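You operate a simulated robot arm through the tools that you are given. There is no shell and no other tool.

You are at the controls of a simulated robot arm. One attempt, no reset.

Task
Switch the synthesizer on, tune it and try the strings tab.
Fine: the display ends on IN TUNE; hold the A key till the level lamps have shown for a second; that tab alone stays on; leave the other controls alone.

It is judged by the outcome, as a careful person would: the job done as asked, and still so three seconds after it is handed in. It fails if anything else is knocked over, pushed out of place, dropped, spilled or broken.

Robot
A 7-joint arm with a two-finger parallel gripper, fixed in place. Base frame: the origin is at the foot of the arm, x ahead of it, y to its left, z up. Units: mm, rad, N and s.
With the tool pointing down near the work surface it reaches from about 440 to 920 mm from the base axis. Its first joint turns from -2.496 to 2.496 rad. Payload 3 kg.
The TCP is the grasp point between the finger pads, 30 mm short of the fingertips. In the tool frame z runs along the fingers and y along their closing line. Largest opening 94 mm; finger width 28, thickness 10; the body of the gripper, 50 by 96 mm, starts 55 mm behind the TCP.
Orientation is that of the tool frame in the base frame, as a unit quaternion [x, y, z, w]. With the fingers straight down and closing along the base's y, the tool's x points along the base's -x, its y along +y and its z along -z.

Tools
- The arm moves only by the tool move_arm. Its argument "series" is text: rows parted by semicolons, each of 7 numbers parted by spaces: the shift along the tool's x, y, z in m, then the turn, a rotation vector about the tool's x, y, z in rad, then the opening in per cent of the stroke, from 0 (shut) to 100 (fully open). In form: dx dy dz wx wy wz grip; .... A call has 1 to 20 rows; each row shifts and turns the commanded pose from where the row before left it, along the tool's axes as they then stand. A row lasts 0.2 s, in which the tool goes at most 50 mm and 0.15 rad; a call with a longer step from one row to the next is refused whole, and so is a gripper value outside its range. Where a pose cannot be reached the arm comes as near as it can. A force on the tool above 40 N (or 10 N above the force at the start of the call, whichever is more), or a blocked arm, ends the call early, and 0.2 s more pass. Each finger travels about 72 mm/s and halts on what it meets, pressing with about 44 N; the grip force reading is that of the motor and also rises with nothing between the fingers. The clock runs only during rows and for 0.2 s after the last one: add rows that do not move to give the fingers time. It gives the time, the measured TCP pose, the force on the tool (base axes), the opening and the grip force at its end, in the units of the frame above (readings bear some noise), with the torque about the TCP (base axes, N m) and any sound that the robot's microphone picked up.
- Cameras (640 x 400 px; columns grow to the right, rows downward): "scene" is fixed at [401.1, -500.5, 1526.2]; the picture's right is [0.96, -0.28, 0.00], its down [-0.15, -0.52, -0.84] and it looks along [0.24, 0.81, -0.54] (base axes); focal length 361 px, centre (320, 200). "wrist" rides on the gripper at [76, 14, -103] in the tool frame; the picture's right is [-0.18, 0.98, 0.00], its down [-0.75, -0.14, -0.64] and it looks along [-0.63, -0.12, 0.77] (tool axes); focal length 243 px, centre (320, 200).
- camera(camera): a new picture of that camera. It takes no simulated time.
- point_at(camera, pixels): there is no depth. For up to 12 entries [column, row, z] of the newest picture of that camera ("zoom" is the newest enlarged one), the place [x, y] in the base frame at which the ray of that pixel passes the height z, good to about 2 mm. It takes no simulated time.
- close_up(camera, box): a new picture of the part [left, top, right, bottom] of that camera's present view, enlarged. It takes no simulated time.
- job_done(): hands the job in; it is judged then, once.

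Leave the gripper open and the arm clear of the work at the hand-in unless told otherwise.

The tools are called after "Emit:" as a command line: name --argument value ..., lists and objects as JSON in quotes. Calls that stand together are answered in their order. move_arm: Moves the arm, as the interface text tells. Its arguments: {"type":"object","properties":{"series":{"type":"string"}},"required":["series"]} The other tools are called the same way: camera (camera) takes a picture; point_at (camera, pixels) gives the place at which the rays of pixels pass given heights; close_up (camera, box) takes an enlarged picture of a part of a camera's view; job_done () hands the job in.

At the start:

```text
time: 0.0
eef_pos: [418.2, 315.2, 1107.8]
orientation: [0.0, 1.0, 0.0, 0.001]
ft_force: [0.6, 0.6, 0.1]
ft_torque: [0.02, 0.0, 0.03]
grip_width: 94.0
finger_force: 0.1
```

scene: 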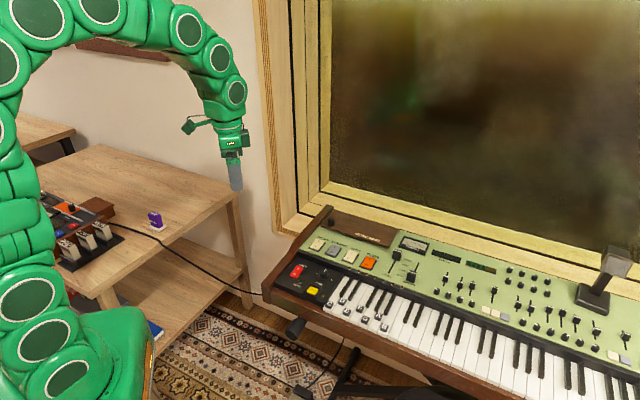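
wrist: 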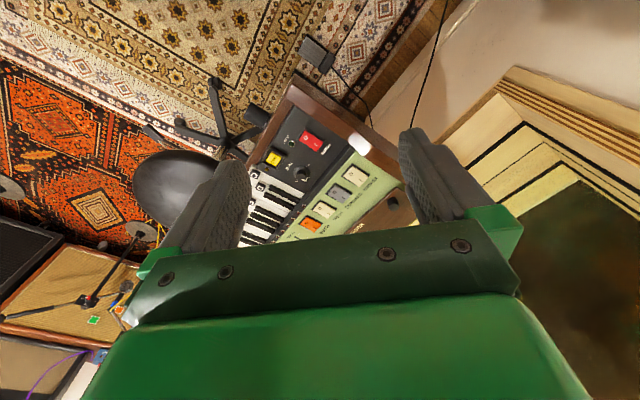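

I see a synthesizer at the right with a red rocker, a yellow button, tabs and a keyboard. I'll take enlarged pictures of its left part in both views.

Emit:
close_up --camera "scene" --box '[260, 200, 420, 300]'

Emit:
close_up --camera "scene" --box '[320, 230, 400, 280]'

Emit:
close_up --camera "scene" --box '[270, 250, 400, 335]'

Emit:
close_up --camera "wrist" --box '[230, 100, 420, 240]'

```text
4.00 times, centred on (340, 250) of scene
```

zoom: 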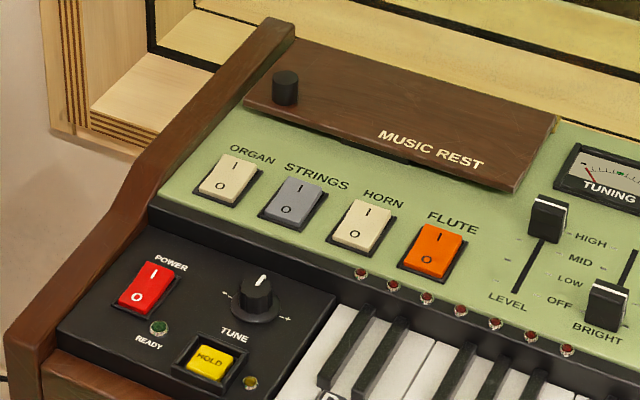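

```text
8.00 times, centred on (360, 255) of scene
```

zoom: 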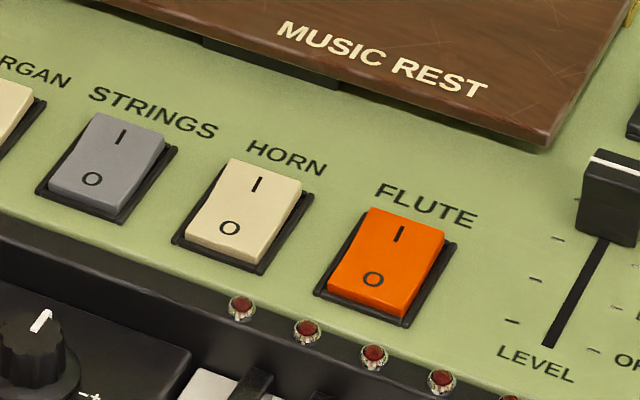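

```text
4.71 times, centred on (335, 292) of scene
```

zoom: 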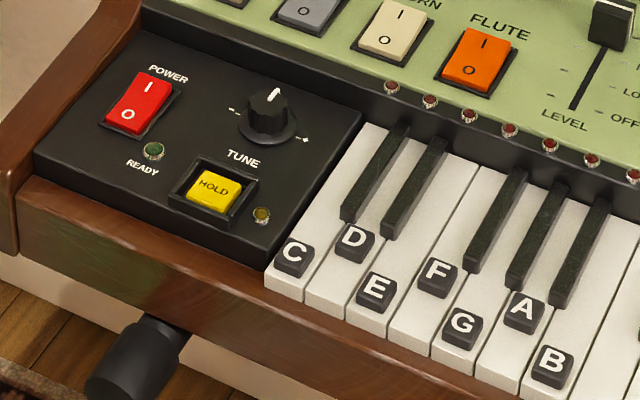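

```text
2.86 times, centred on (325, 170) of wrist
```

zoom: 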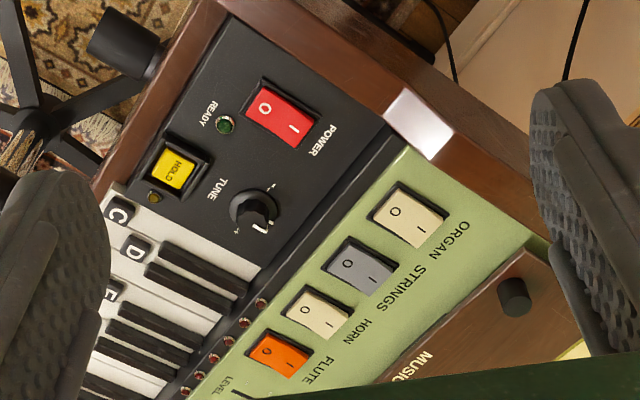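

I'll triangulate the heights: power rocker at scene (296.3,272) and wrist (311.7,140.3), flute tab at scene (368,263) and wrist (310.5,223). I'm also looking at the displays.

Emit:
point_at --camera "scene" --pixels '[[296.3, 272, 600], [296.3, 272, 700], [296.3, 272, 800], [296.3, 272, 900], [368, 263, 600], [368, 263, 700], [368, 263, 800], [368, 263, 900]]'

Emit:
point_at --camera "wrist" --pixels '[[311.7, 140.3, 600], [311.7, 140.3, 700], [311.7, 140.3, 800], [311.7, 140.3, 900], [310.5, 223, 600], [310.5, 223, 700], [310.5, 223, 800], [310.5, 223, 900]]'

Emit:
close_up --camera "scene" --box '[380, 225, 520, 312]'

Emit:
close_up --camera "scene" --box '[480, 240, 640, 400]'

```text
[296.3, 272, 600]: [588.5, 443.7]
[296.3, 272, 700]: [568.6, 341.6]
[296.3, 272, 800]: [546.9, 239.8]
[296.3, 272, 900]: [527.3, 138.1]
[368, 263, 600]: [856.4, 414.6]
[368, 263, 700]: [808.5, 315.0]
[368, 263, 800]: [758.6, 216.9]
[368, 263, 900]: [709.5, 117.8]
```

```text
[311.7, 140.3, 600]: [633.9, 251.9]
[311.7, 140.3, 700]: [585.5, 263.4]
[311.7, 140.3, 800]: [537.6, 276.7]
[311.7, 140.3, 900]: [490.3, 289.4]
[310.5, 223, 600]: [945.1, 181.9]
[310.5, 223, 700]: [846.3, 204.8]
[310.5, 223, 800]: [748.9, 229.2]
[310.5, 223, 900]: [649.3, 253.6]
```

```text
4.57 times, centred on (450, 268) of scene
```

zoom: 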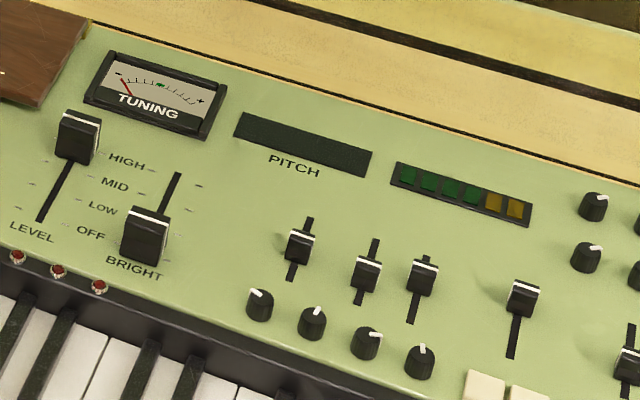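

```text
2.50 times, centred on (560, 320) of scene
```

zoom: 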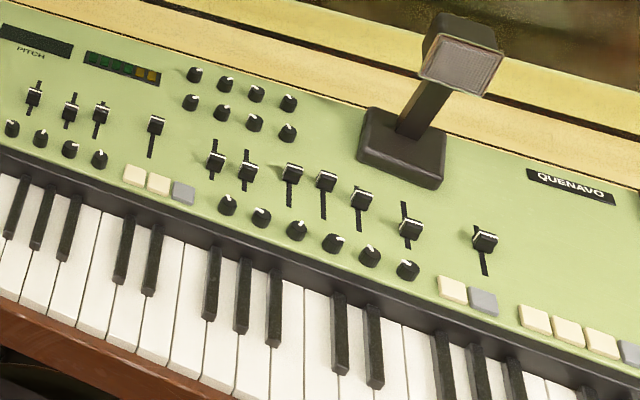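

Power rocker comes out near (553,272,768), flute tab near (762,227,789). The displays are dark (off). I'll lower the arm about 150 mm for a better wrist view.

Emit:
move_arm --series "-0.005 -0.015 0.04 0 0 0 100; -0.005 -0.015 0.04 0 0 0 100; -0.005 -0.015 0.04 0 0 0 100; -0.005 -0.015 0.03 0 0 0 100; 0 0 0 0 0 0 100"

Emit:
camera --camera "wrist"

Emit:
camera --camera "scene"

```text
time: 1.2
eef_pos: [441.7, 254.7, 957.3]
orientation: [0.0, 1.0, 0.0, -0.001]
ft_force: [-0.4, -0.3, -0.1]
ft_torque: [0.0, 0.0, -0.01]
grip_width: 93.9
finger_force: 0.1
```

```text
taken
```

wrist: 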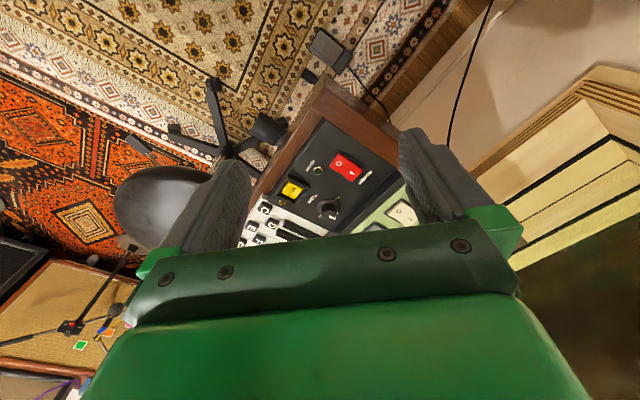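

```text
taken
```

scene: 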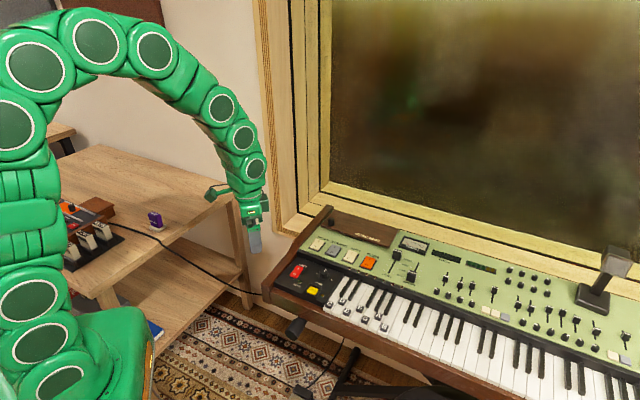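

The wrist camera sees the area just below the fingers. I'll move 150 mm ahead to look over the tabs and the keys.

Emit:
move_arm --series "-0.04 -0.02 0 0 0 0 100; -0.04 -0.02 0 0 0 0 100; -0.04 -0.02 0 0 0 0 100; -0.04 -0.02 0 0 0 0 100; 0 0 0 0 0 0 100"

Emit:
camera --camera "wrist"

Emit:
close_up --camera "wrist" --box '[220, 20, 420, 240]'

```text
time: 2.4
eef_pos: [597.0, 173.0, 958.2]
orientation: [0.0, 1.0, -0.001, 0.0]
ft_force: [0.5, 0.4, 0.1]
ft_torque: [-0.01, 0.0, -0.04]
grip_width: 93.9
finger_force: 0.1
```

```text
taken
```

wrist: 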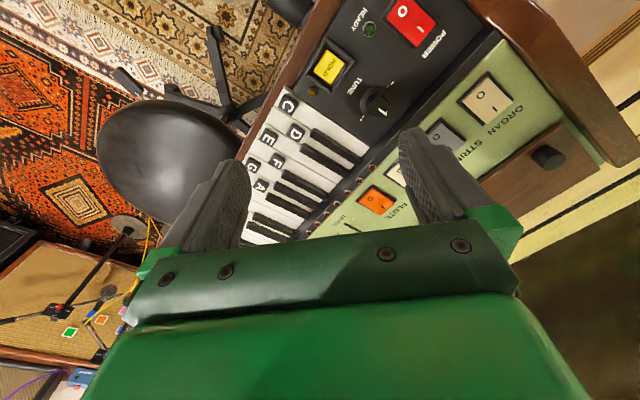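

```text
1.82 times, centred on (320, 130) of wrist
```

zoom: 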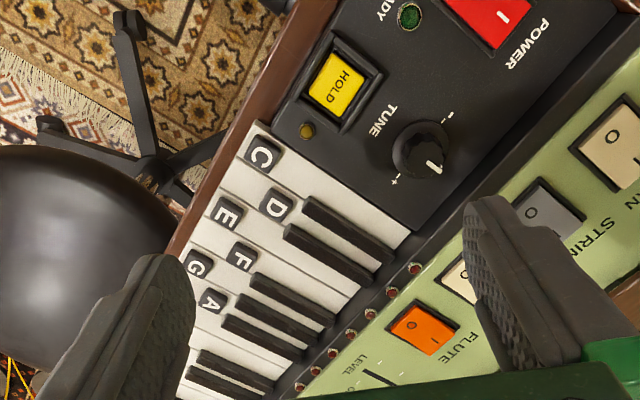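

I see power, HOLD, the tune knob, lettered keys and tabs. I'm reading their rays from both cameras at two heights to fix their places.

Emit:
point_at --camera "scene" --pixels '[[312.5, 290.5, 740], [312.5, 290.5, 800], [324.3, 271.8, 740], [324.3, 271.8, 800], [378.4, 316, 740], [378.4, 316, 800], [333.3, 250.8, 740], [333.3, 250.8, 800], [317, 244.3, 740], [317, 244.3, 800], [329, 304.3, 740], [329, 304.3, 800]]'

Emit:
point_at --camera "wrist" --pixels '[[329.4, 66.2, 740], [329.4, 66.2, 800], [377.8, 102.5, 740], [377.8, 102.5, 800], [261.2, 185, 740], [261.2, 185, 800], [443.8, 138.3, 740], [443.8, 138.3, 800], [487, 97, 740], [487, 97, 800], [287.6, 105.3, 740], [287.6, 105.3, 800]]'

```text
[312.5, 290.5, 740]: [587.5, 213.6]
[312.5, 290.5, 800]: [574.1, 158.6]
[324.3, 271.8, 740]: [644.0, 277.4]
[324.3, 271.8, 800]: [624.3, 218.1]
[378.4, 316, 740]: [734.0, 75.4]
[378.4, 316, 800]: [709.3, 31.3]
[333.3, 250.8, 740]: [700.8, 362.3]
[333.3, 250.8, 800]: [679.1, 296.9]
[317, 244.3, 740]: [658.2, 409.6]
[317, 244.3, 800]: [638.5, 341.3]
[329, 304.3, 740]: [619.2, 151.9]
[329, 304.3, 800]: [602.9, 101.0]
```

```text
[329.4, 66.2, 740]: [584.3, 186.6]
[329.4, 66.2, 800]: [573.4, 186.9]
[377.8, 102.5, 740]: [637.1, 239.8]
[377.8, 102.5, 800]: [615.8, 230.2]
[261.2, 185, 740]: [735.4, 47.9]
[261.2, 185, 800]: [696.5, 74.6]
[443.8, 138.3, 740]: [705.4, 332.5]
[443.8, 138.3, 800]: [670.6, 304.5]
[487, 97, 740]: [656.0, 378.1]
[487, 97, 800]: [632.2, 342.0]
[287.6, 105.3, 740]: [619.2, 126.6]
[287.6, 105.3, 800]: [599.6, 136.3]
```

I'm checking the instrument's direction with the lamp row, wrist (372.3,167.4) to (309.6,232.9), a black key's ends and the keys.

Emit:
point_at --camera "wrist" --pixels '[[372.3, 167.4, 780], [309.6, 232.9, 780], [316, 133, 770], [360, 163, 770], [269, 191, 770], [305, 216, 770], [287, 88, 755], [247.5, 151, 755], [271.5, 139, 755], [268, 164, 755], [409, 2, 770], [424, 40, 770]]'

Emit:
close_up --camera "wrist" --box '[230, 70, 390, 250]'

Emit:
close_up --camera "scene" --box '[340, 270, 420, 340]'

```text
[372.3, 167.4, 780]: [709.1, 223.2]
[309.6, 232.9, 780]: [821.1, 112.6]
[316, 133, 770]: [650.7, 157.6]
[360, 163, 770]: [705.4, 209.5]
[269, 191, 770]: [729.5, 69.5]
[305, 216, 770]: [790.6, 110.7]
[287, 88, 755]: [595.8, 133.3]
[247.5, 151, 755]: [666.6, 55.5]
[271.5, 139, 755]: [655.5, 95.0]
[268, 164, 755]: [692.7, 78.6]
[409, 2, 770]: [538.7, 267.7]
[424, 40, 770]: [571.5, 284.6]
```

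```text
2.22 times, centred on (310, 160) of wrist
```

zoom: 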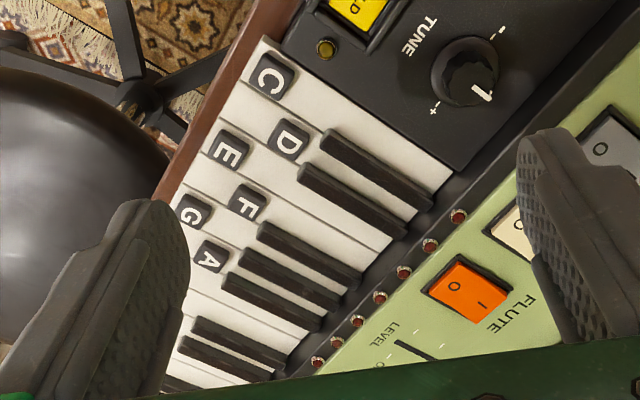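

```text
5.71 times, centred on (380, 305) of scene
```

zoom: 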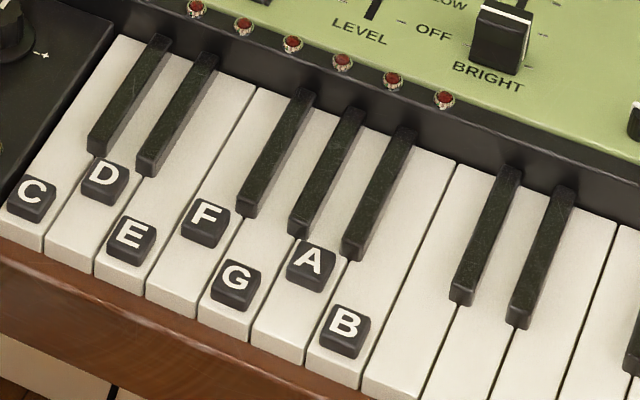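

The instrument's long axis runs about 45° to base x (towards +x, -y). I'll turn the tool 45° so the fingers close along the keys' row, shut the gripper and look again.

Emit:
move_arm --series "0 0 0 0 0 -0.1309 60; 0 0 0 0 0 -0.1309 30; 0 0 0 0 0 -0.1309 0; 0 0 0 0 0 -0.1309 0; 0 0 0 0 0 -0.1309 0; 0 0 0 0 0 -0.1309 0; 0 0 0 0 0 0 0; 0 0 0 0 0 0 0"

Emit:
camera --camera "wrist"

```text
time: 4.2
eef_pos: [598.4, 176.4, 958.8]
orientation: [-0.382, 0.924, 0.0, 0.0]
ft_force: [0.4, 0.3, -0.2]
ft_torque: [-0.03, 0.01, -0.01]
grip_width: 0.2
finger_force: 33.0
```

```text
taken
```

wrist: 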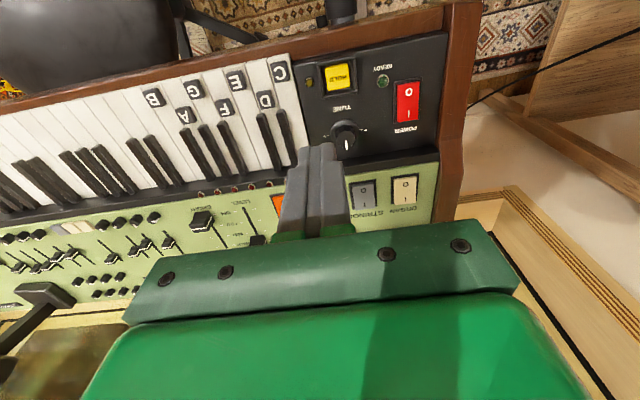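

Nice view: the fingers are aligned with the keys' row. I'm zooming in on the panel and keys.

Emit:
close_up --camera "wrist" --box '[290, 40, 450, 220]'

Emit:
close_up --camera "wrist" --box '[120, 50, 310, 200]'

```text
2.22 times, centred on (370, 130) of wrist
```

zoom: 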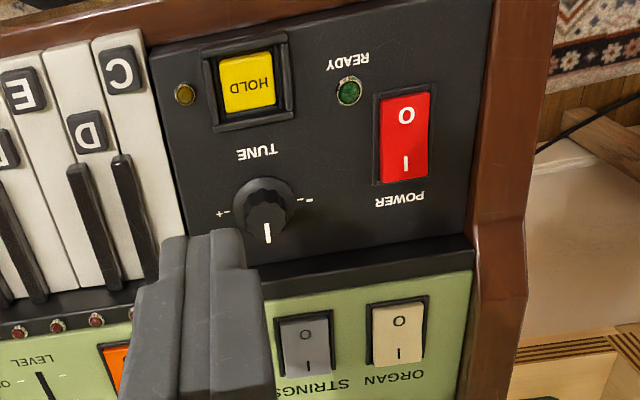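

```text
2.67 times, centred on (215, 125) of wrist
```

zoom: 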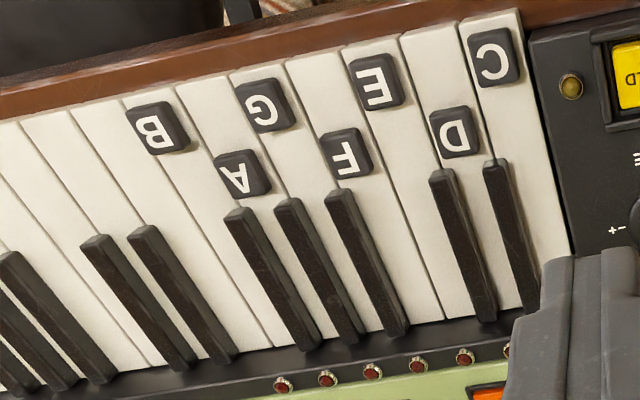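

I'm reading the positions with the estimated heights from this wrist picture.

Emit:
point_at --camera "wrist" --pixels '[[408.3, 113.4, 768], [409.2, 91.8, 768], [364.6, 203.4, 788], [362.8, 189.9, 788], [337.2, 76.9, 769], [345.3, 132.3, 785], [185.8, 114.5, 763], [193.6, 89, 763], [153.9, 98, 763], [224.8, 107, 763], [279.9, 71.4, 763], [404, 189, 790]]'

Emit:
point_at --camera "scene" --pixels '[[378.4, 316, 755], [378.4, 316, 763], [378.4, 316, 770], [312.5, 290.5, 769], [298.1, 269.3, 768], [294.3, 274, 768], [334.7, 247, 788], [331.5, 252.8, 788]]'

```text
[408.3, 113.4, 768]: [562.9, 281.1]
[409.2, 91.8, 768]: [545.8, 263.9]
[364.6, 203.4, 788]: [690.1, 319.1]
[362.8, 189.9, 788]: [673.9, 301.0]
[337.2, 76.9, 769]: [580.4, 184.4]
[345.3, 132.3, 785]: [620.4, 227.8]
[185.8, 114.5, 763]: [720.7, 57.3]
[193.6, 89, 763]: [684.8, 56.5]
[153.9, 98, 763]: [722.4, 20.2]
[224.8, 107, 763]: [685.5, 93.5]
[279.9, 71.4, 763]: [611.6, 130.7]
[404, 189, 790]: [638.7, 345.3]
```

```text
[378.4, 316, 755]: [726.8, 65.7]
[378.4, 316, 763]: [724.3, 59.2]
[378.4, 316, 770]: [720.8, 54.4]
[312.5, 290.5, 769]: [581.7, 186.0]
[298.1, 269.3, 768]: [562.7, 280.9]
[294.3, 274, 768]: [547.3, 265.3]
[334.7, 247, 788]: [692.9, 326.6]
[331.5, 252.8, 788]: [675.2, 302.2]
```

Both cameras agree: power "I" end at (563,281,768), "O" end at (547,265). I'll go above the I end with shut fingers, tips at about 800.

Emit:
move_arm --series "-0.0133 0.02475 0.0322 0 0 0 0; -0.0133 0.02475 0.0322 0 0 0 0; -0.0133 0.02475 0.0322 0 0 0 0; -0.0133 0.02475 0.0322 0 0 0 0; 0 0 0 0 0 0 0; 0 0 0 0 0 0 0"

Emit:
camera --camera "wrist"

Emit:
close_up --camera "scene" --box '[250, 190, 410, 290]'

```text
time: 5.6
eef_pos: [566.9, 283.9, 831.8]
orientation: [-0.383, 0.924, -0.001, 0.0]
ft_force: [-0.2, -0.1, 0.5]
ft_torque: [-0.01, -0.03, 0.0]
grip_width: 0.0
finger_force: 32.8
```

```text
taken
```

wrist: 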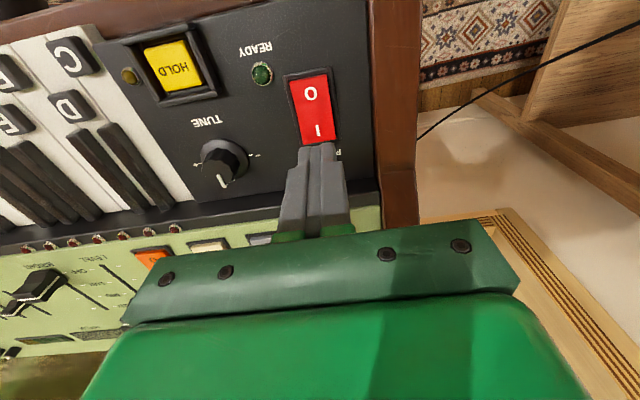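

```text
4.00 times, centred on (330, 240) of scene
```

zoom: 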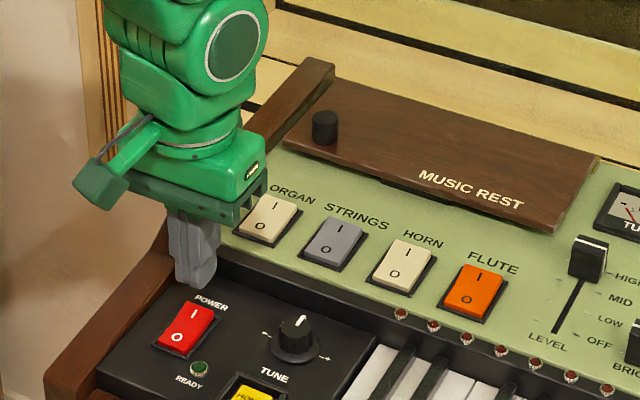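

The tip stands above the I end. I'll descend 26 mm slowly and read the force.

Emit:
move_arm --series "0 0 0.005 0 0 0 0; 0 0 0.005 0 0 0 0; 0 0 0.005 0 0 0 0; 0 0 0.004 0 0 0 0; 0 0 0.003 0 0 0 0; 0 0 0.002 0 0 0 0; 0 0 0.002 0 0 0 0"

Emit:
close_up --camera "scene" --box '[250, 210, 410, 310]'

```text
time: 7.2
eef_pos: [564.8, 282.9, 803.8]
orientation: [-0.383, 0.924, 0.0, 0.0]
ft_force: [-0.2, 0.6, 0.9]
ft_torque: [-0.02, -0.02, 0.0]
grip_width: 0.0
finger_force: 33.4
```

```text
4.00 times, centred on (330, 260) of scene
```

zoom: 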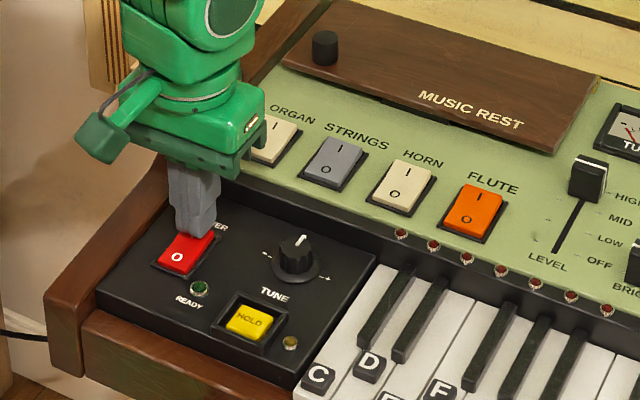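

Tip at about 774, just at the rocker. I'll press down another 8 mm in small steps.

Emit:
move_arm --series "0 0 0.002 0 0 0 0; 0 0 0.002 0 0 0 0; 0 0 0.002 0 0 0 0; 0 0 0.002 0 0 0 0"

Emit:
close_up --camera "scene" --box '[250, 210, 410, 310]'

```text
time: 8.0
eef_pos: [567.0, 283.2, 800.6]
orientation: [-0.383, 0.924, -0.001, 0.001]
ft_force: [-2.0, -0.9, 10.2]
ft_torque: [-0.13, 0.14, -0.07]
grip_width: 0.1
finger_force: 32.5
stopped in row 3: the force on the tool passed its limit at 47 N (the readings are from after the stop); the commanded pose is now the measured one
```

```text
4.00 times, centred on (330, 260) of scene
```

zoom: 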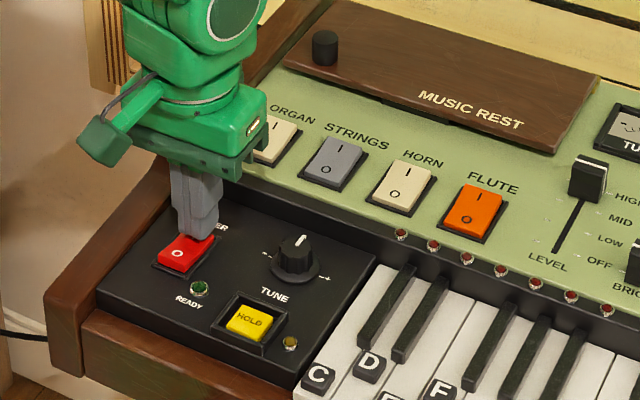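

The rocker looks tipped (O end raised) and the force hit its stop. I'll rise 40 mm and look at the lamps and displays.

Emit:
move_arm --series "0 0 -0.01 0 0 0 0; 0 0 -0.03 0 0 0 0; 0 0 -0.03 0 0 0 0; 0 0 0 0 0 0 0"

Emit:
close_up --camera "scene" --box '[250, 210, 410, 310]'

Emit:
close_up --camera "scene" --box '[380, 225, 520, 312]'

Emit:
camera --camera "wrist"

```text
time: 9.0
eef_pos: [566.1, 283.4, 873.3]
orientation: [-0.382, 0.924, 0.0, 0.0]
ft_force: [0.8, 0.2, -0.3]
ft_torque: [0.01, -0.01, 0.0]
grip_width: 0.2
finger_force: 32.9
```

```text
4.00 times, centred on (330, 260) of scene
```

zoom: 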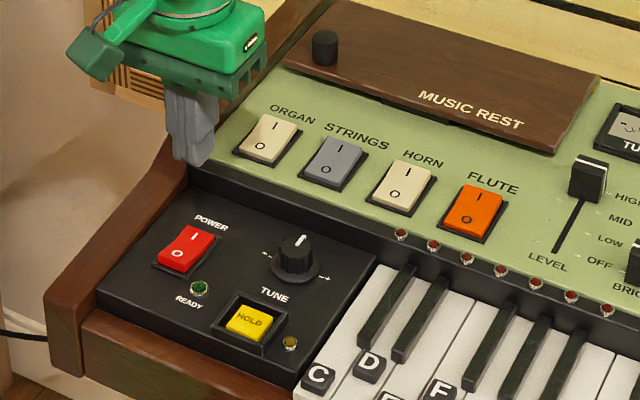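

```text
4.57 times, centred on (450, 268) of scene
```

zoom: 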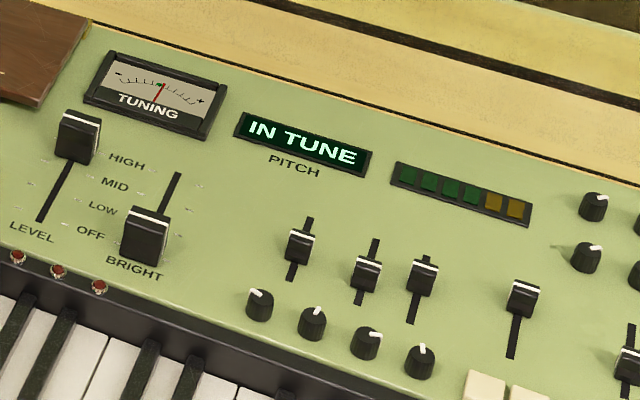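

```text
taken
```

wrist: 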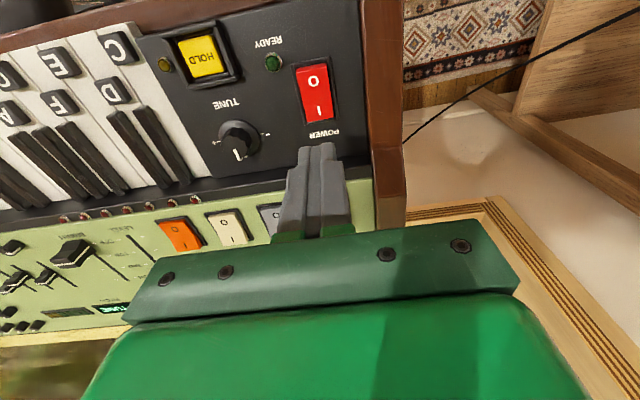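

The display came on and reads IN TUNE, the needle is centred, but READY isn't lit: it may still be warming up and drift. I'll wait about 4 s and look again.

Emit:
move_arm --series "0 0 0 0 0 0 0; 0 0 0 0 0 0 0; 0 0 0 0 0 0 0; 0 0 0 0 0 0 0; 0 0 0 0 0 0 0; 0 0 0 0 0 0 0; 0 0 0 0 0 0 0; 0 0 0 0 0 0 0; 0 0 0 0 0 0 0; 0 0 0 0 0 0 0; 0 0 0 0 0 0 0; 0 0 0 0 0 0 0; 0 0 0 0 0 0 0; 0 0 0 0 0 0 0; 0 0 0 0 0 0 0; 0 0 0 0 0 0 0; 0 0 0 0 0 0 0; 0 0 0 0 0 0 0; 0 0 0 0 0 0 0; 0 0 0 0 0 0 0"

Emit:
close_up --camera "scene" --box '[250, 210, 410, 310]'

Emit:
close_up --camera "scene" --box '[380, 225, 520, 312]'

```text
time: 13.2
eef_pos: [564.4, 283.0, 871.9]
orientation: [-0.383, 0.924, 0.0, 0.001]
ft_force: [-0.2, 0.7, 0.3]
ft_torque: [0.02, -0.01, -0.01]
grip_width: 0.0
finger_force: 33.1
```

```text
4.00 times, centred on (330, 260) of scene
```

zoom: 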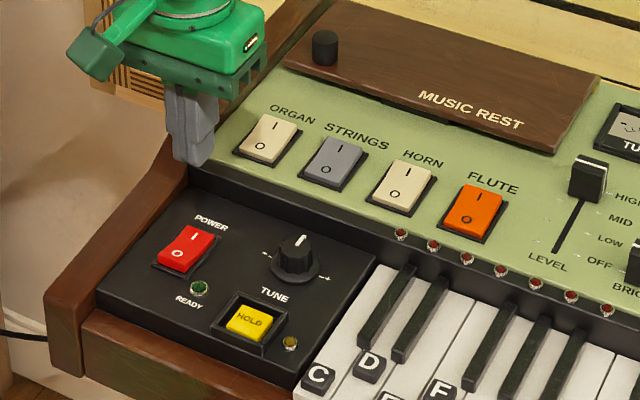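

```text
4.57 times, centred on (450, 268) of scene
```

zoom: 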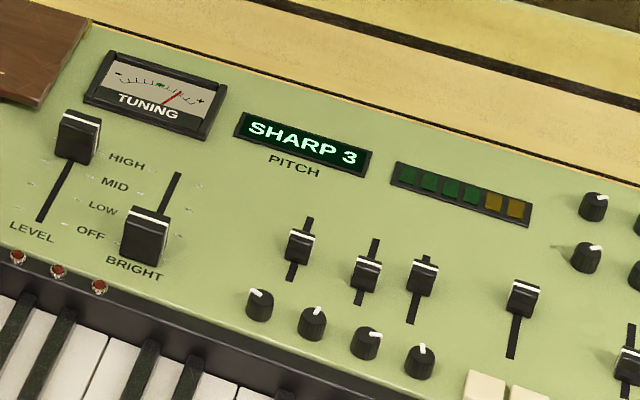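

It's drifting while warming up: SHARP 3, READY still dark. I'll keep waiting.

Emit:
move_arm --series "0 0 0 0 0 0 0; 0 0 0 0 0 0 0; 0 0 0 0 0 0 0; 0 0 0 0 0 0 0; 0 0 0 0 0 0 0; 0 0 0 0 0 0 0; 0 0 0 0 0 0 0; 0 0 0 0 0 0 0; 0 0 0 0 0 0 0; 0 0 0 0 0 0 0; 0 0 0 0 0 0 0; 0 0 0 0 0 0 0; 0 0 0 0 0 0 0; 0 0 0 0 0 0 0; 0 0 0 0 0 0 0; 0 0 0 0 0 0 0; 0 0 0 0 0 0 0; 0 0 0 0 0 0 0; 0 0 0 0 0 0 0; 0 0 0 0 0 0 0"

Emit:
close_up --camera "scene" --box '[270, 250, 350, 300]'

Emit:
close_up --camera "scene" --box '[380, 225, 520, 312]'

```text
time: 17.4
eef_pos: [566.3, 284.8, 872.0]
orientation: [-0.383, 0.924, 0.0, 0.0]
ft_force: [-0.4, -0.2, 0.2]
ft_torque: [0.02, -0.01, -0.01]
grip_width: 0.2
finger_force: 32.9
```

```text
8.00 times, centred on (310, 275) of scene
```

zoom: 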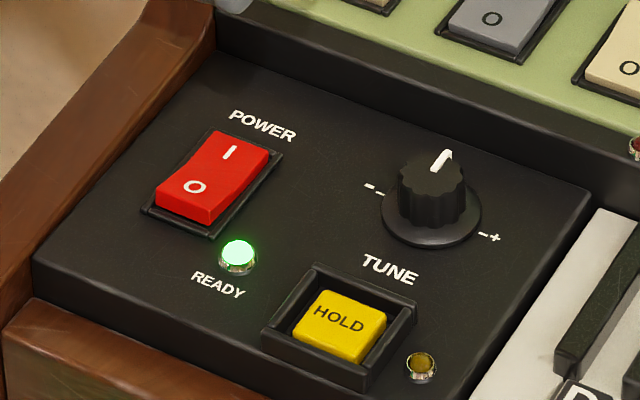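

```text
4.57 times, centred on (450, 268) of scene
```

zoom: 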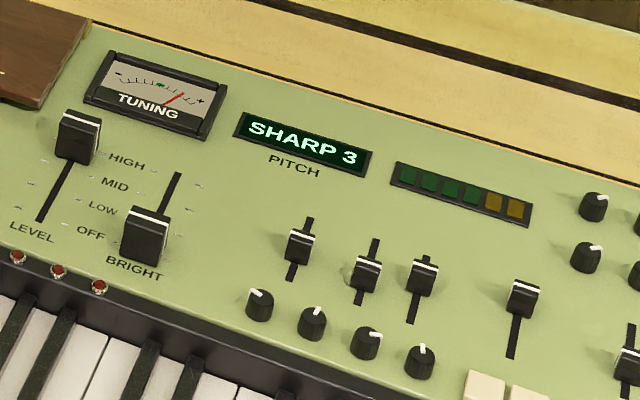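

READY is lit and the pitch settled at SHARP 3, so the TUNE knob must go towards minus (anticlockwise from above). I'll locate the knob exactly.

Emit:
close_up --camera "wrist" --box '[190, 90, 290, 180]'

Emit:
point_at --camera "wrist" --pixels '[[238, 137, 760], [238, 137, 780], [238, 137, 790]]'

Emit:
point_at --camera "scene" --pixels '[[324, 276.6, 755], [324, 276.6, 760], [324, 276.6, 765], [324, 272.2, 775], [324, 272.2, 780], [324, 272.2, 785], [324, 272.2, 790]]'

```text
4.44 times, centred on (240, 135) of wrist
```

zoom: 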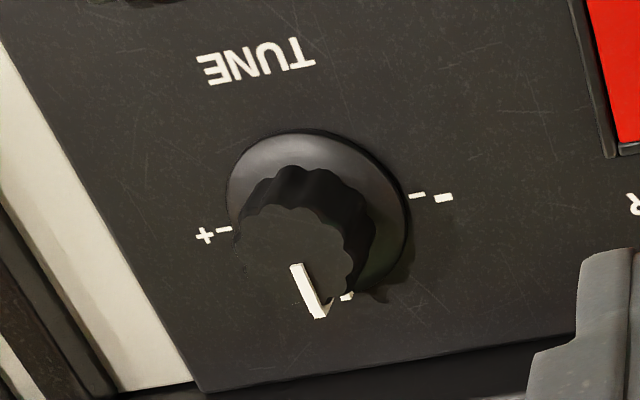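

```text
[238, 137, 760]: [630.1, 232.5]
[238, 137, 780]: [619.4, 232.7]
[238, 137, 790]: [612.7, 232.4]
```

```text
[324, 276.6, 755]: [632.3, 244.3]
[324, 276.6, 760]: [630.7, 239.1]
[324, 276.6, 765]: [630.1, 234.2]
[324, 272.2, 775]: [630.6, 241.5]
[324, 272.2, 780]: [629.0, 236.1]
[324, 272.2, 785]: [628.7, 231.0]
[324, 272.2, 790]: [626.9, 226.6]
```

I'm reading the knob's top centre (zoom 292,258) and skirt centre (zoom 320,210).

Emit:
point_at --camera "zoom" --pixels '[[292, 258, 775], [292, 258, 780], [292, 258, 785], [292, 258, 790], [320, 210, 758], [320, 210, 765], [230, 190, 760], [410, 200, 760]]'

```text
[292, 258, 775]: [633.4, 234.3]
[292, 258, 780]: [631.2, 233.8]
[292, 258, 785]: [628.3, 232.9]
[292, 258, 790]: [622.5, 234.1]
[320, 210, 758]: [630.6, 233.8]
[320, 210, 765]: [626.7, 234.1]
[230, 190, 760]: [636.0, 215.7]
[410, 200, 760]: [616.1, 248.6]
```

Knob centre (629.5,233.7), cap top about 783, cap about 25 mm across. I'll move above it with the fingers 47 mm open and look.

Emit:
move_arm --series "0 0 -0.01 0 0 0 10; -0.0032 -0.0267 0 0 0 0 50; -0.0032 -0.0267 0 0 0 0 50; -0.0033 -0.0266 0.01 0 0 0 50; 0 0 0.022 0 0 0 50; 0 0 0 0 0 0 50; 0 0 0 0 0 0 50"

Emit:
camera --camera "wrist"

Emit:
close_up --camera "scene" --box '[260, 210, 400, 300]'

```text
time: 19.0
eef_pos: [628.1, 232.1, 848.0]
orientation: [-0.383, 0.924, 0.0, 0.001]
ft_force: [-0.4, -0.5, -0.1]
ft_torque: [0.0, 0.0, 0.01]
grip_width: 47.0
finger_force: 0.1
```

```text
taken
```

wrist: 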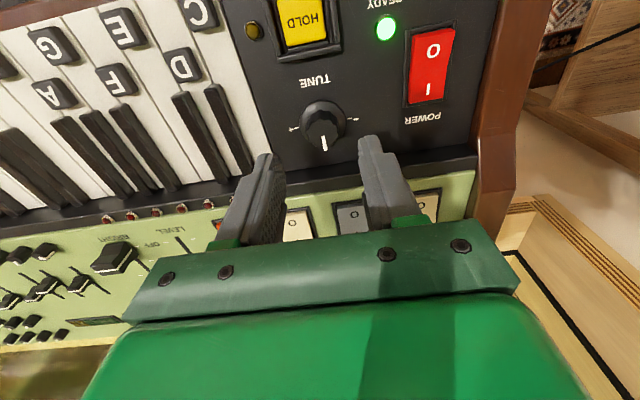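

```text
4.44 times, centred on (330, 255) of scene
```

zoom: 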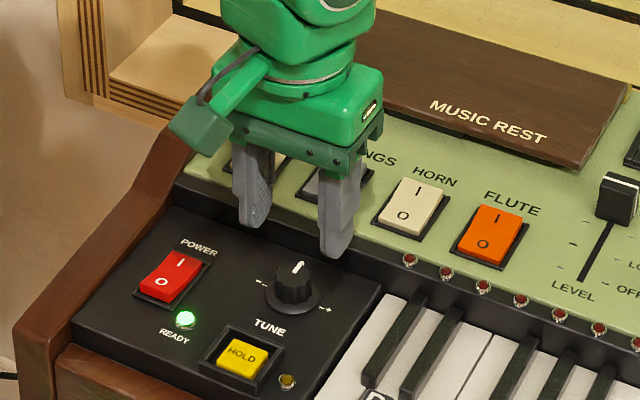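

The fingers straddle the knob's line. I'm checking the knob centre once more from here.

Emit:
close_up --camera "wrist" --box '[270, 80, 380, 170]'

```text
4.44 times, centred on (325, 125) of wrist
```

zoom: 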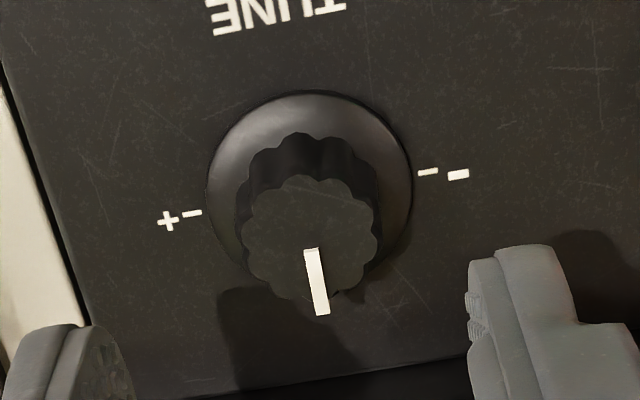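

Emit:
point_at --camera "zoom" --pixels '[[309, 240, 778], [309, 240, 783], [309, 240, 788], [310, 192, 760], [310, 192, 765], [206, 195, 760], [412, 185, 760]]'

```text
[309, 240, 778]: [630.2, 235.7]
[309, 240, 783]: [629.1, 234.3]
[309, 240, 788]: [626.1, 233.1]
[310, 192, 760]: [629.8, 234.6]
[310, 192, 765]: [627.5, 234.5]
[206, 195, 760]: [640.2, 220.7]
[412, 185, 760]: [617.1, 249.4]
```

Centre (629.5,234.5) – well aligned. I'll descend 48 mm so the tips stop at about 770, beside the cap.

Emit:
move_arm --series "-0.001 0 0.012 0 0 0 50; 0 0 0.012 0 0 0 50; 0 0 0.012 0 0 0 50; 0 0 0.008 0 0 0 50; 0 0 0.004 0 0 0 50; 0 0 0 0 0 0 50"

Emit:
camera --camera "wrist"

Emit:
close_up --camera "scene" --box '[280, 220, 380, 290]'

```text
time: 20.4
eef_pos: [630.6, 233.8, 799.6]
orientation: [-0.383, 0.924, 0.001, 0.001]
ft_force: [0.0, -0.2, -1.2]
ft_torque: [0.01, 0.01, 0.02]
grip_width: 46.9
finger_force: 0.1
```

```text
taken
```

wrist: 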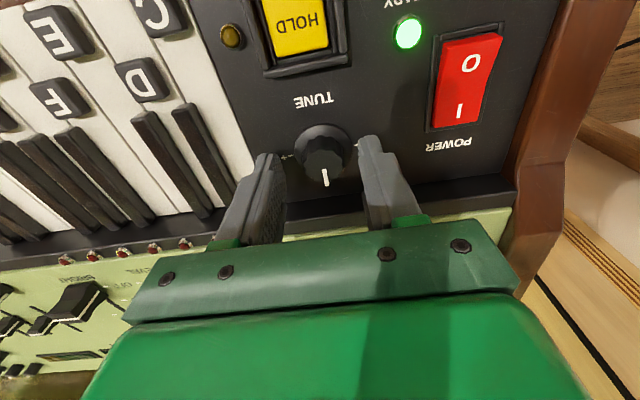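

```text
5.71 times, centred on (330, 255) of scene
```

zoom: 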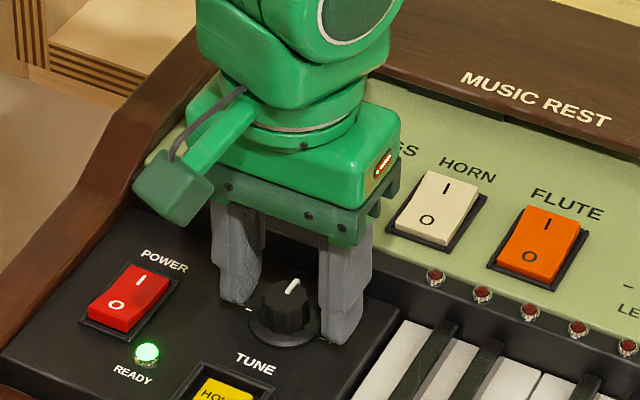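

The fingers are on both sides of the cap. I'll close gently on it.

Emit:
move_arm --series "0 0 0 0 0 0 38; 0 0 0 0 0 0 30; 0 0 0 0 0 0 24; 0 0 0 0 0 0 22; 0 0 0 0 0 0 22"

Emit:
close_up --camera "scene" --box '[280, 220, 380, 290]'

Emit:
close_up --camera "scene" --box '[380, 225, 520, 312]'

```text
time: 21.6
eef_pos: [630.5, 234.4, 800.8]
orientation: [-0.383, 0.924, 0.001, 0.001]
ft_force: [-11.3, 10.7, 2.0]
ft_torque: [0.35, 0.37, 0.01]
grip_width: 29.1
finger_force: 7.4
```

```text
5.71 times, centred on (330, 255) of scene
```

zoom: 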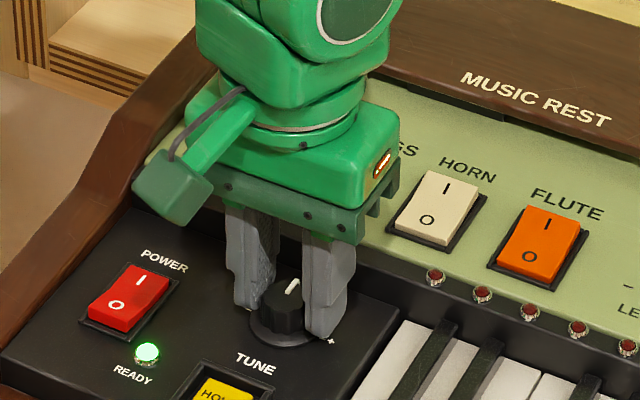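

```text
4.57 times, centred on (450, 268) of scene
```

zoom: 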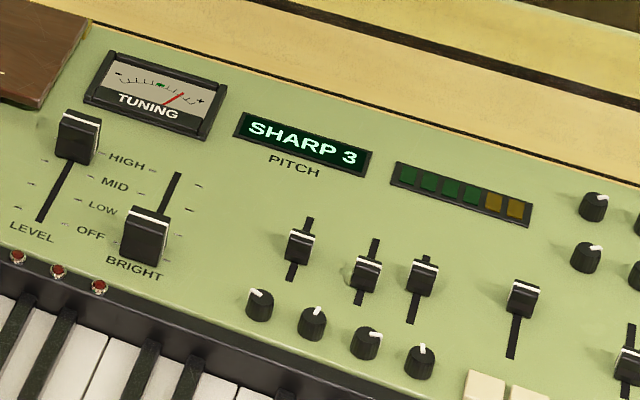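

One-sided force (toward -x,+y) of about 15 N: the tool is slightly off along the closing line. I'll shift 1.5 mm along tool +y.

Emit:
move_arm --series "0 0.001 0 0 0 0 22; 0 0.0005 0 0 0 0 22; 0 0 0 0 0 0 22"

Emit:
close_up --camera "scene" --box '[300, 250, 350, 285]'

Emit:
camera --camera "wrist"

```text
time: 22.4
eef_pos: [629.3, 236.0, 800.2]
orientation: [-0.383, 0.924, 0.0, 0.001]
ft_force: [-7.2, 5.9, 4.7]
ft_torque: [0.21, 0.2, 0.01]
grip_width: 26.2
finger_force: 4.8
```

```text
11.43 times, centred on (325, 268) of scene
```

zoom: 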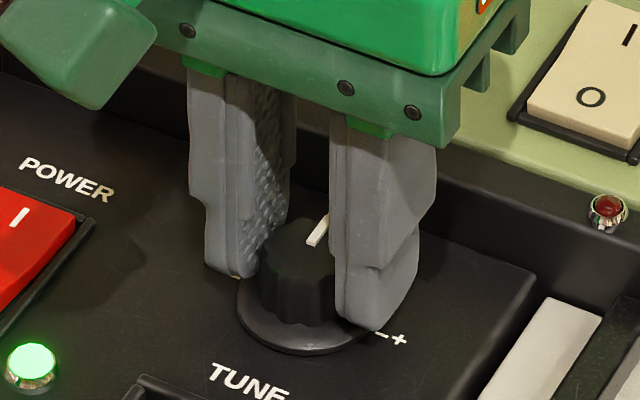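

```text
taken
```

wrist: 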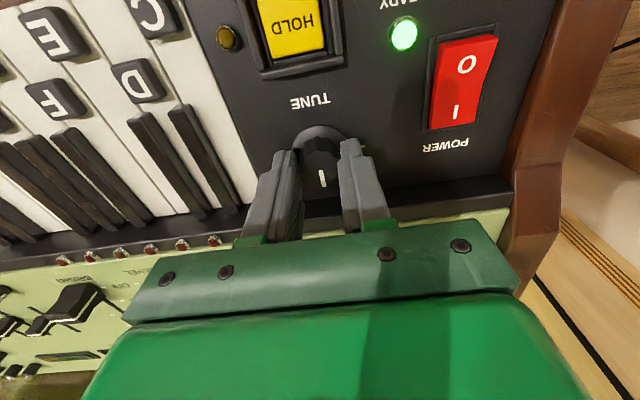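

Better: 26 mm, 9 N left. Another 1 mm along tool y and a little firmer grip.

Emit:
move_arm --series "0 0.001 0 0 0 0 20; 0 0 0 0 0 0 16; 0 0 0 0 0 0 12; 0 0 0 0 0 0 12"

```text
time: 23.4
eef_pos: [628.8, 235.9, 800.7]
orientation: [-0.383, 0.924, 0.001, 0.001]
ft_force: [12.7, -12.2, -15.5]
ft_torque: [-0.27, -0.53, 0.0]
grip_width: 25.2
finger_force: 45.2
```

Firmly gripped at 25.2 mm. I'll ease back 0.8 mm, then turn 0.1 rad anticlockwise (seen from above) and check the display.

Emit:
move_arm --series "0 -0.0008 0 0 0 0 12; 0 0 0 0 0 -0.05 12; 0 0 0 0 0 -0.05 12; 0 0 0 0 0 0 12"

Emit:
close_up --camera "scene" --box '[380, 225, 520, 312]'

Emit:
close_up --camera "scene" --box '[300, 250, 350, 285]'

```text
time: 24.4
eef_pos: [627.5, 235.8, 799.4]
orientation: [-0.429, 0.903, 0.0, 0.001]
ft_force: [-8.9, 12.0, -13.8]
ft_torque: [0.21, 0.39, -0.01]
grip_width: 25.0
finger_force: 45.1
```

```text
4.57 times, centred on (450, 268) of scene
```

zoom: 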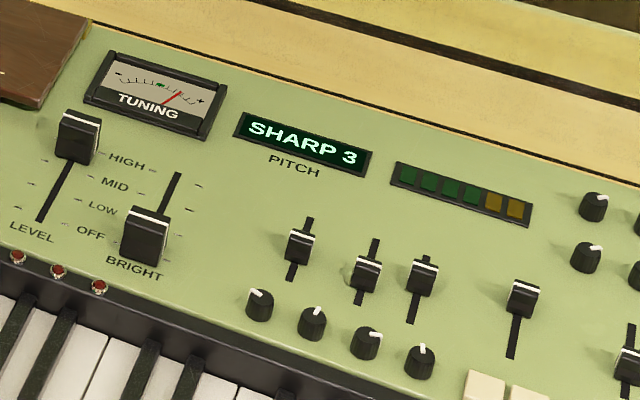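

```text
11.43 times, centred on (325, 268) of scene
```

zoom: 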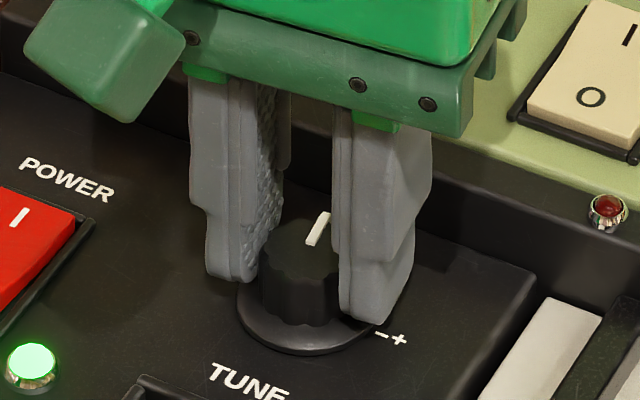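

Still SHARP 3, the pointer has moved slightly. I'll turn another 0.1 rad.

Emit:
move_arm --series "0 0 0 0 0 -0.05 12; 0 0 0 0 0 -0.05 12; 0 0 0 0 0 0 12"

Emit:
close_up --camera "scene" --box '[395, 230, 475, 270]'

Emit:
close_up --camera "scene" --box '[300, 250, 350, 285]'

```text
time: 25.2
eef_pos: [627.9, 235.6, 801.3]
orientation: [-0.473, 0.881, 0.0, 0.0]
ft_force: [-14.5, 18.5, -29.6]
ft_torque: [0.58, 0.29, -0.02]
grip_width: 24.9
finger_force: 44.9
```

```text
8.00 times, centred on (435, 250) of scene
```

zoom: 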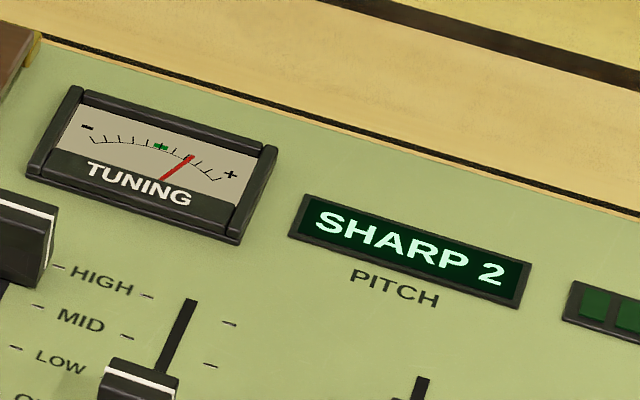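

```text
11.43 times, centred on (325, 268) of scene
```

zoom: 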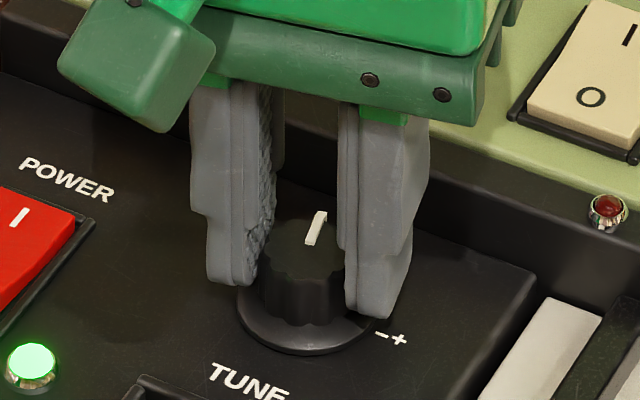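

SHARP 2 now, right direction. Side and vertical forces are building; I'll relieve them (0.8 mm sideways, 1 mm down) and turn another 0.1 rad.

Emit:
move_arm --series "-0.0003 0.0008 0.001 0 0 0 12; 0 0 0 0 0 0 12"

```text
time: 25.8
eef_pos: [628.5, 235.8, 800.7]
orientation: [-0.474, 0.881, 0.0, 0.001]
ft_force: [-22.3, 28.8, -4.6]
ft_torque: [0.4, 1.05, -0.05]
grip_width: 25.1
finger_force: 45.2
```

Vertical force eased but the side force rose to 36 N. I'll loosen the grip a little so things settle, then read again.

Emit:
move_arm --series "0 0 0 0 0 0 20; 0 0 0 0 0 0 24; 0 0 0 0 0 0 24"

Emit:
close_up --camera "scene" --box '[395, 230, 475, 270]'

```text
time: 26.6
eef_pos: [629.1, 236.2, 800.7]
orientation: [-0.474, 0.881, 0.0, 0.001]
ft_force: [-28.1, 35.5, 8.4]
ft_torque: [1.23, 0.85, -0.06]
grip_width: 25.1
finger_force: 44.9
```

```text
8.00 times, centred on (435, 250) of scene
```

zoom: 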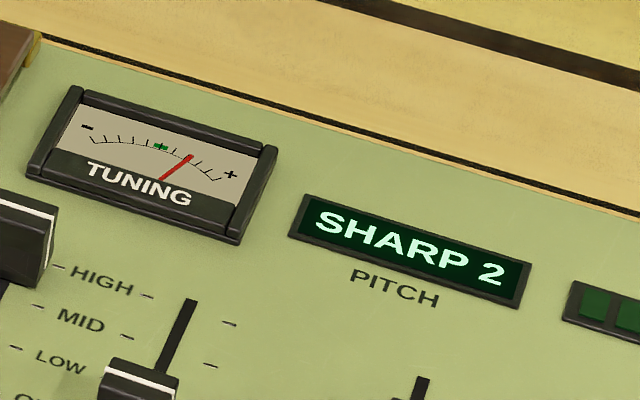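

The side load creeps up by itself. I'll release the knob (fingers to 38 mm), and regrip centred.

Emit:
move_arm --series "0 0 0 0 0 0 32; 0 0 0 0 0 0 40; 0 0 0 0 0 0 40"

Emit:
camera --camera "wrist"

Emit:
close_up --camera "scene" --box '[300, 250, 350, 285]'

```text
time: 27.4
eef_pos: [629.1, 234.6, 800.8]
orientation: [-0.473, 0.881, -0.001, 0.0]
ft_force: [-0.5, 0.3, -0.6]
ft_torque: [-0.02, -0.01, 0.0]
grip_width: 37.8
finger_force: 0.0
```

```text
taken
```

wrist: 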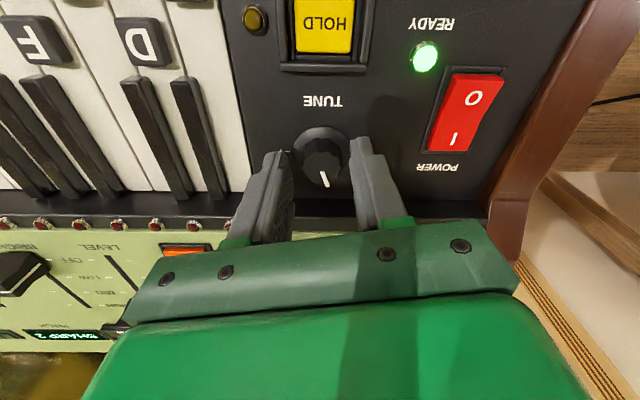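

```text
11.43 times, centred on (325, 268) of scene
```

zoom: 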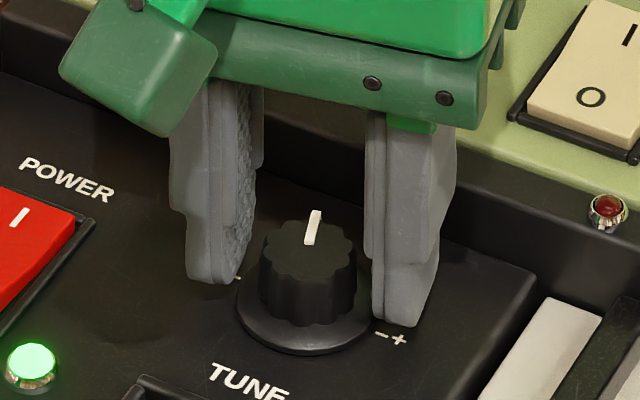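

Nearly centred. I'll regrip and, in the same call, turn 0.15 rad, then read.

Emit:
move_arm --series "0 0 0 0 0 0 30; 0 0 0 0 0 0 22; 0 0 0 0 0 0 20; 0 0 0 0 0 -0.05 20; 0 0 0 0 0 -0.05 20; 0 0 0 0 0 -0.05 20; 0 0 0 0 0 0 20"

Emit:
close_up --camera "scene" --box '[395, 230, 475, 270]'

Emit:
close_up --camera "scene" --box '[300, 250, 350, 285]'

```text
time: 29.0
eef_pos: [626.8, 235.2, 801.0]
orientation: [-0.538, 0.843, 0.0, 0.001]
ft_force: [-31.5, -3.7, 23.7]
ft_torque: [-0.77, 1.3, 0.01]
grip_width: 24.8
finger_force: 45.0
```

```text
8.00 times, centred on (435, 250) of scene
```

zoom: 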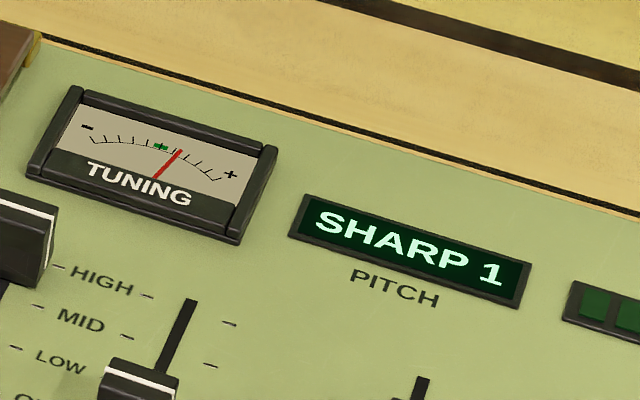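

```text
11.43 times, centred on (325, 268) of scene
```

zoom: 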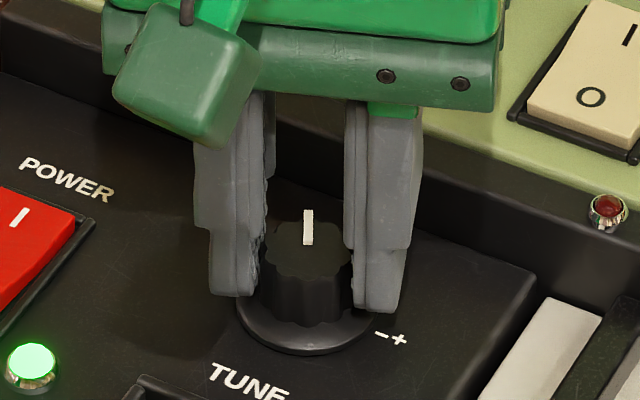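

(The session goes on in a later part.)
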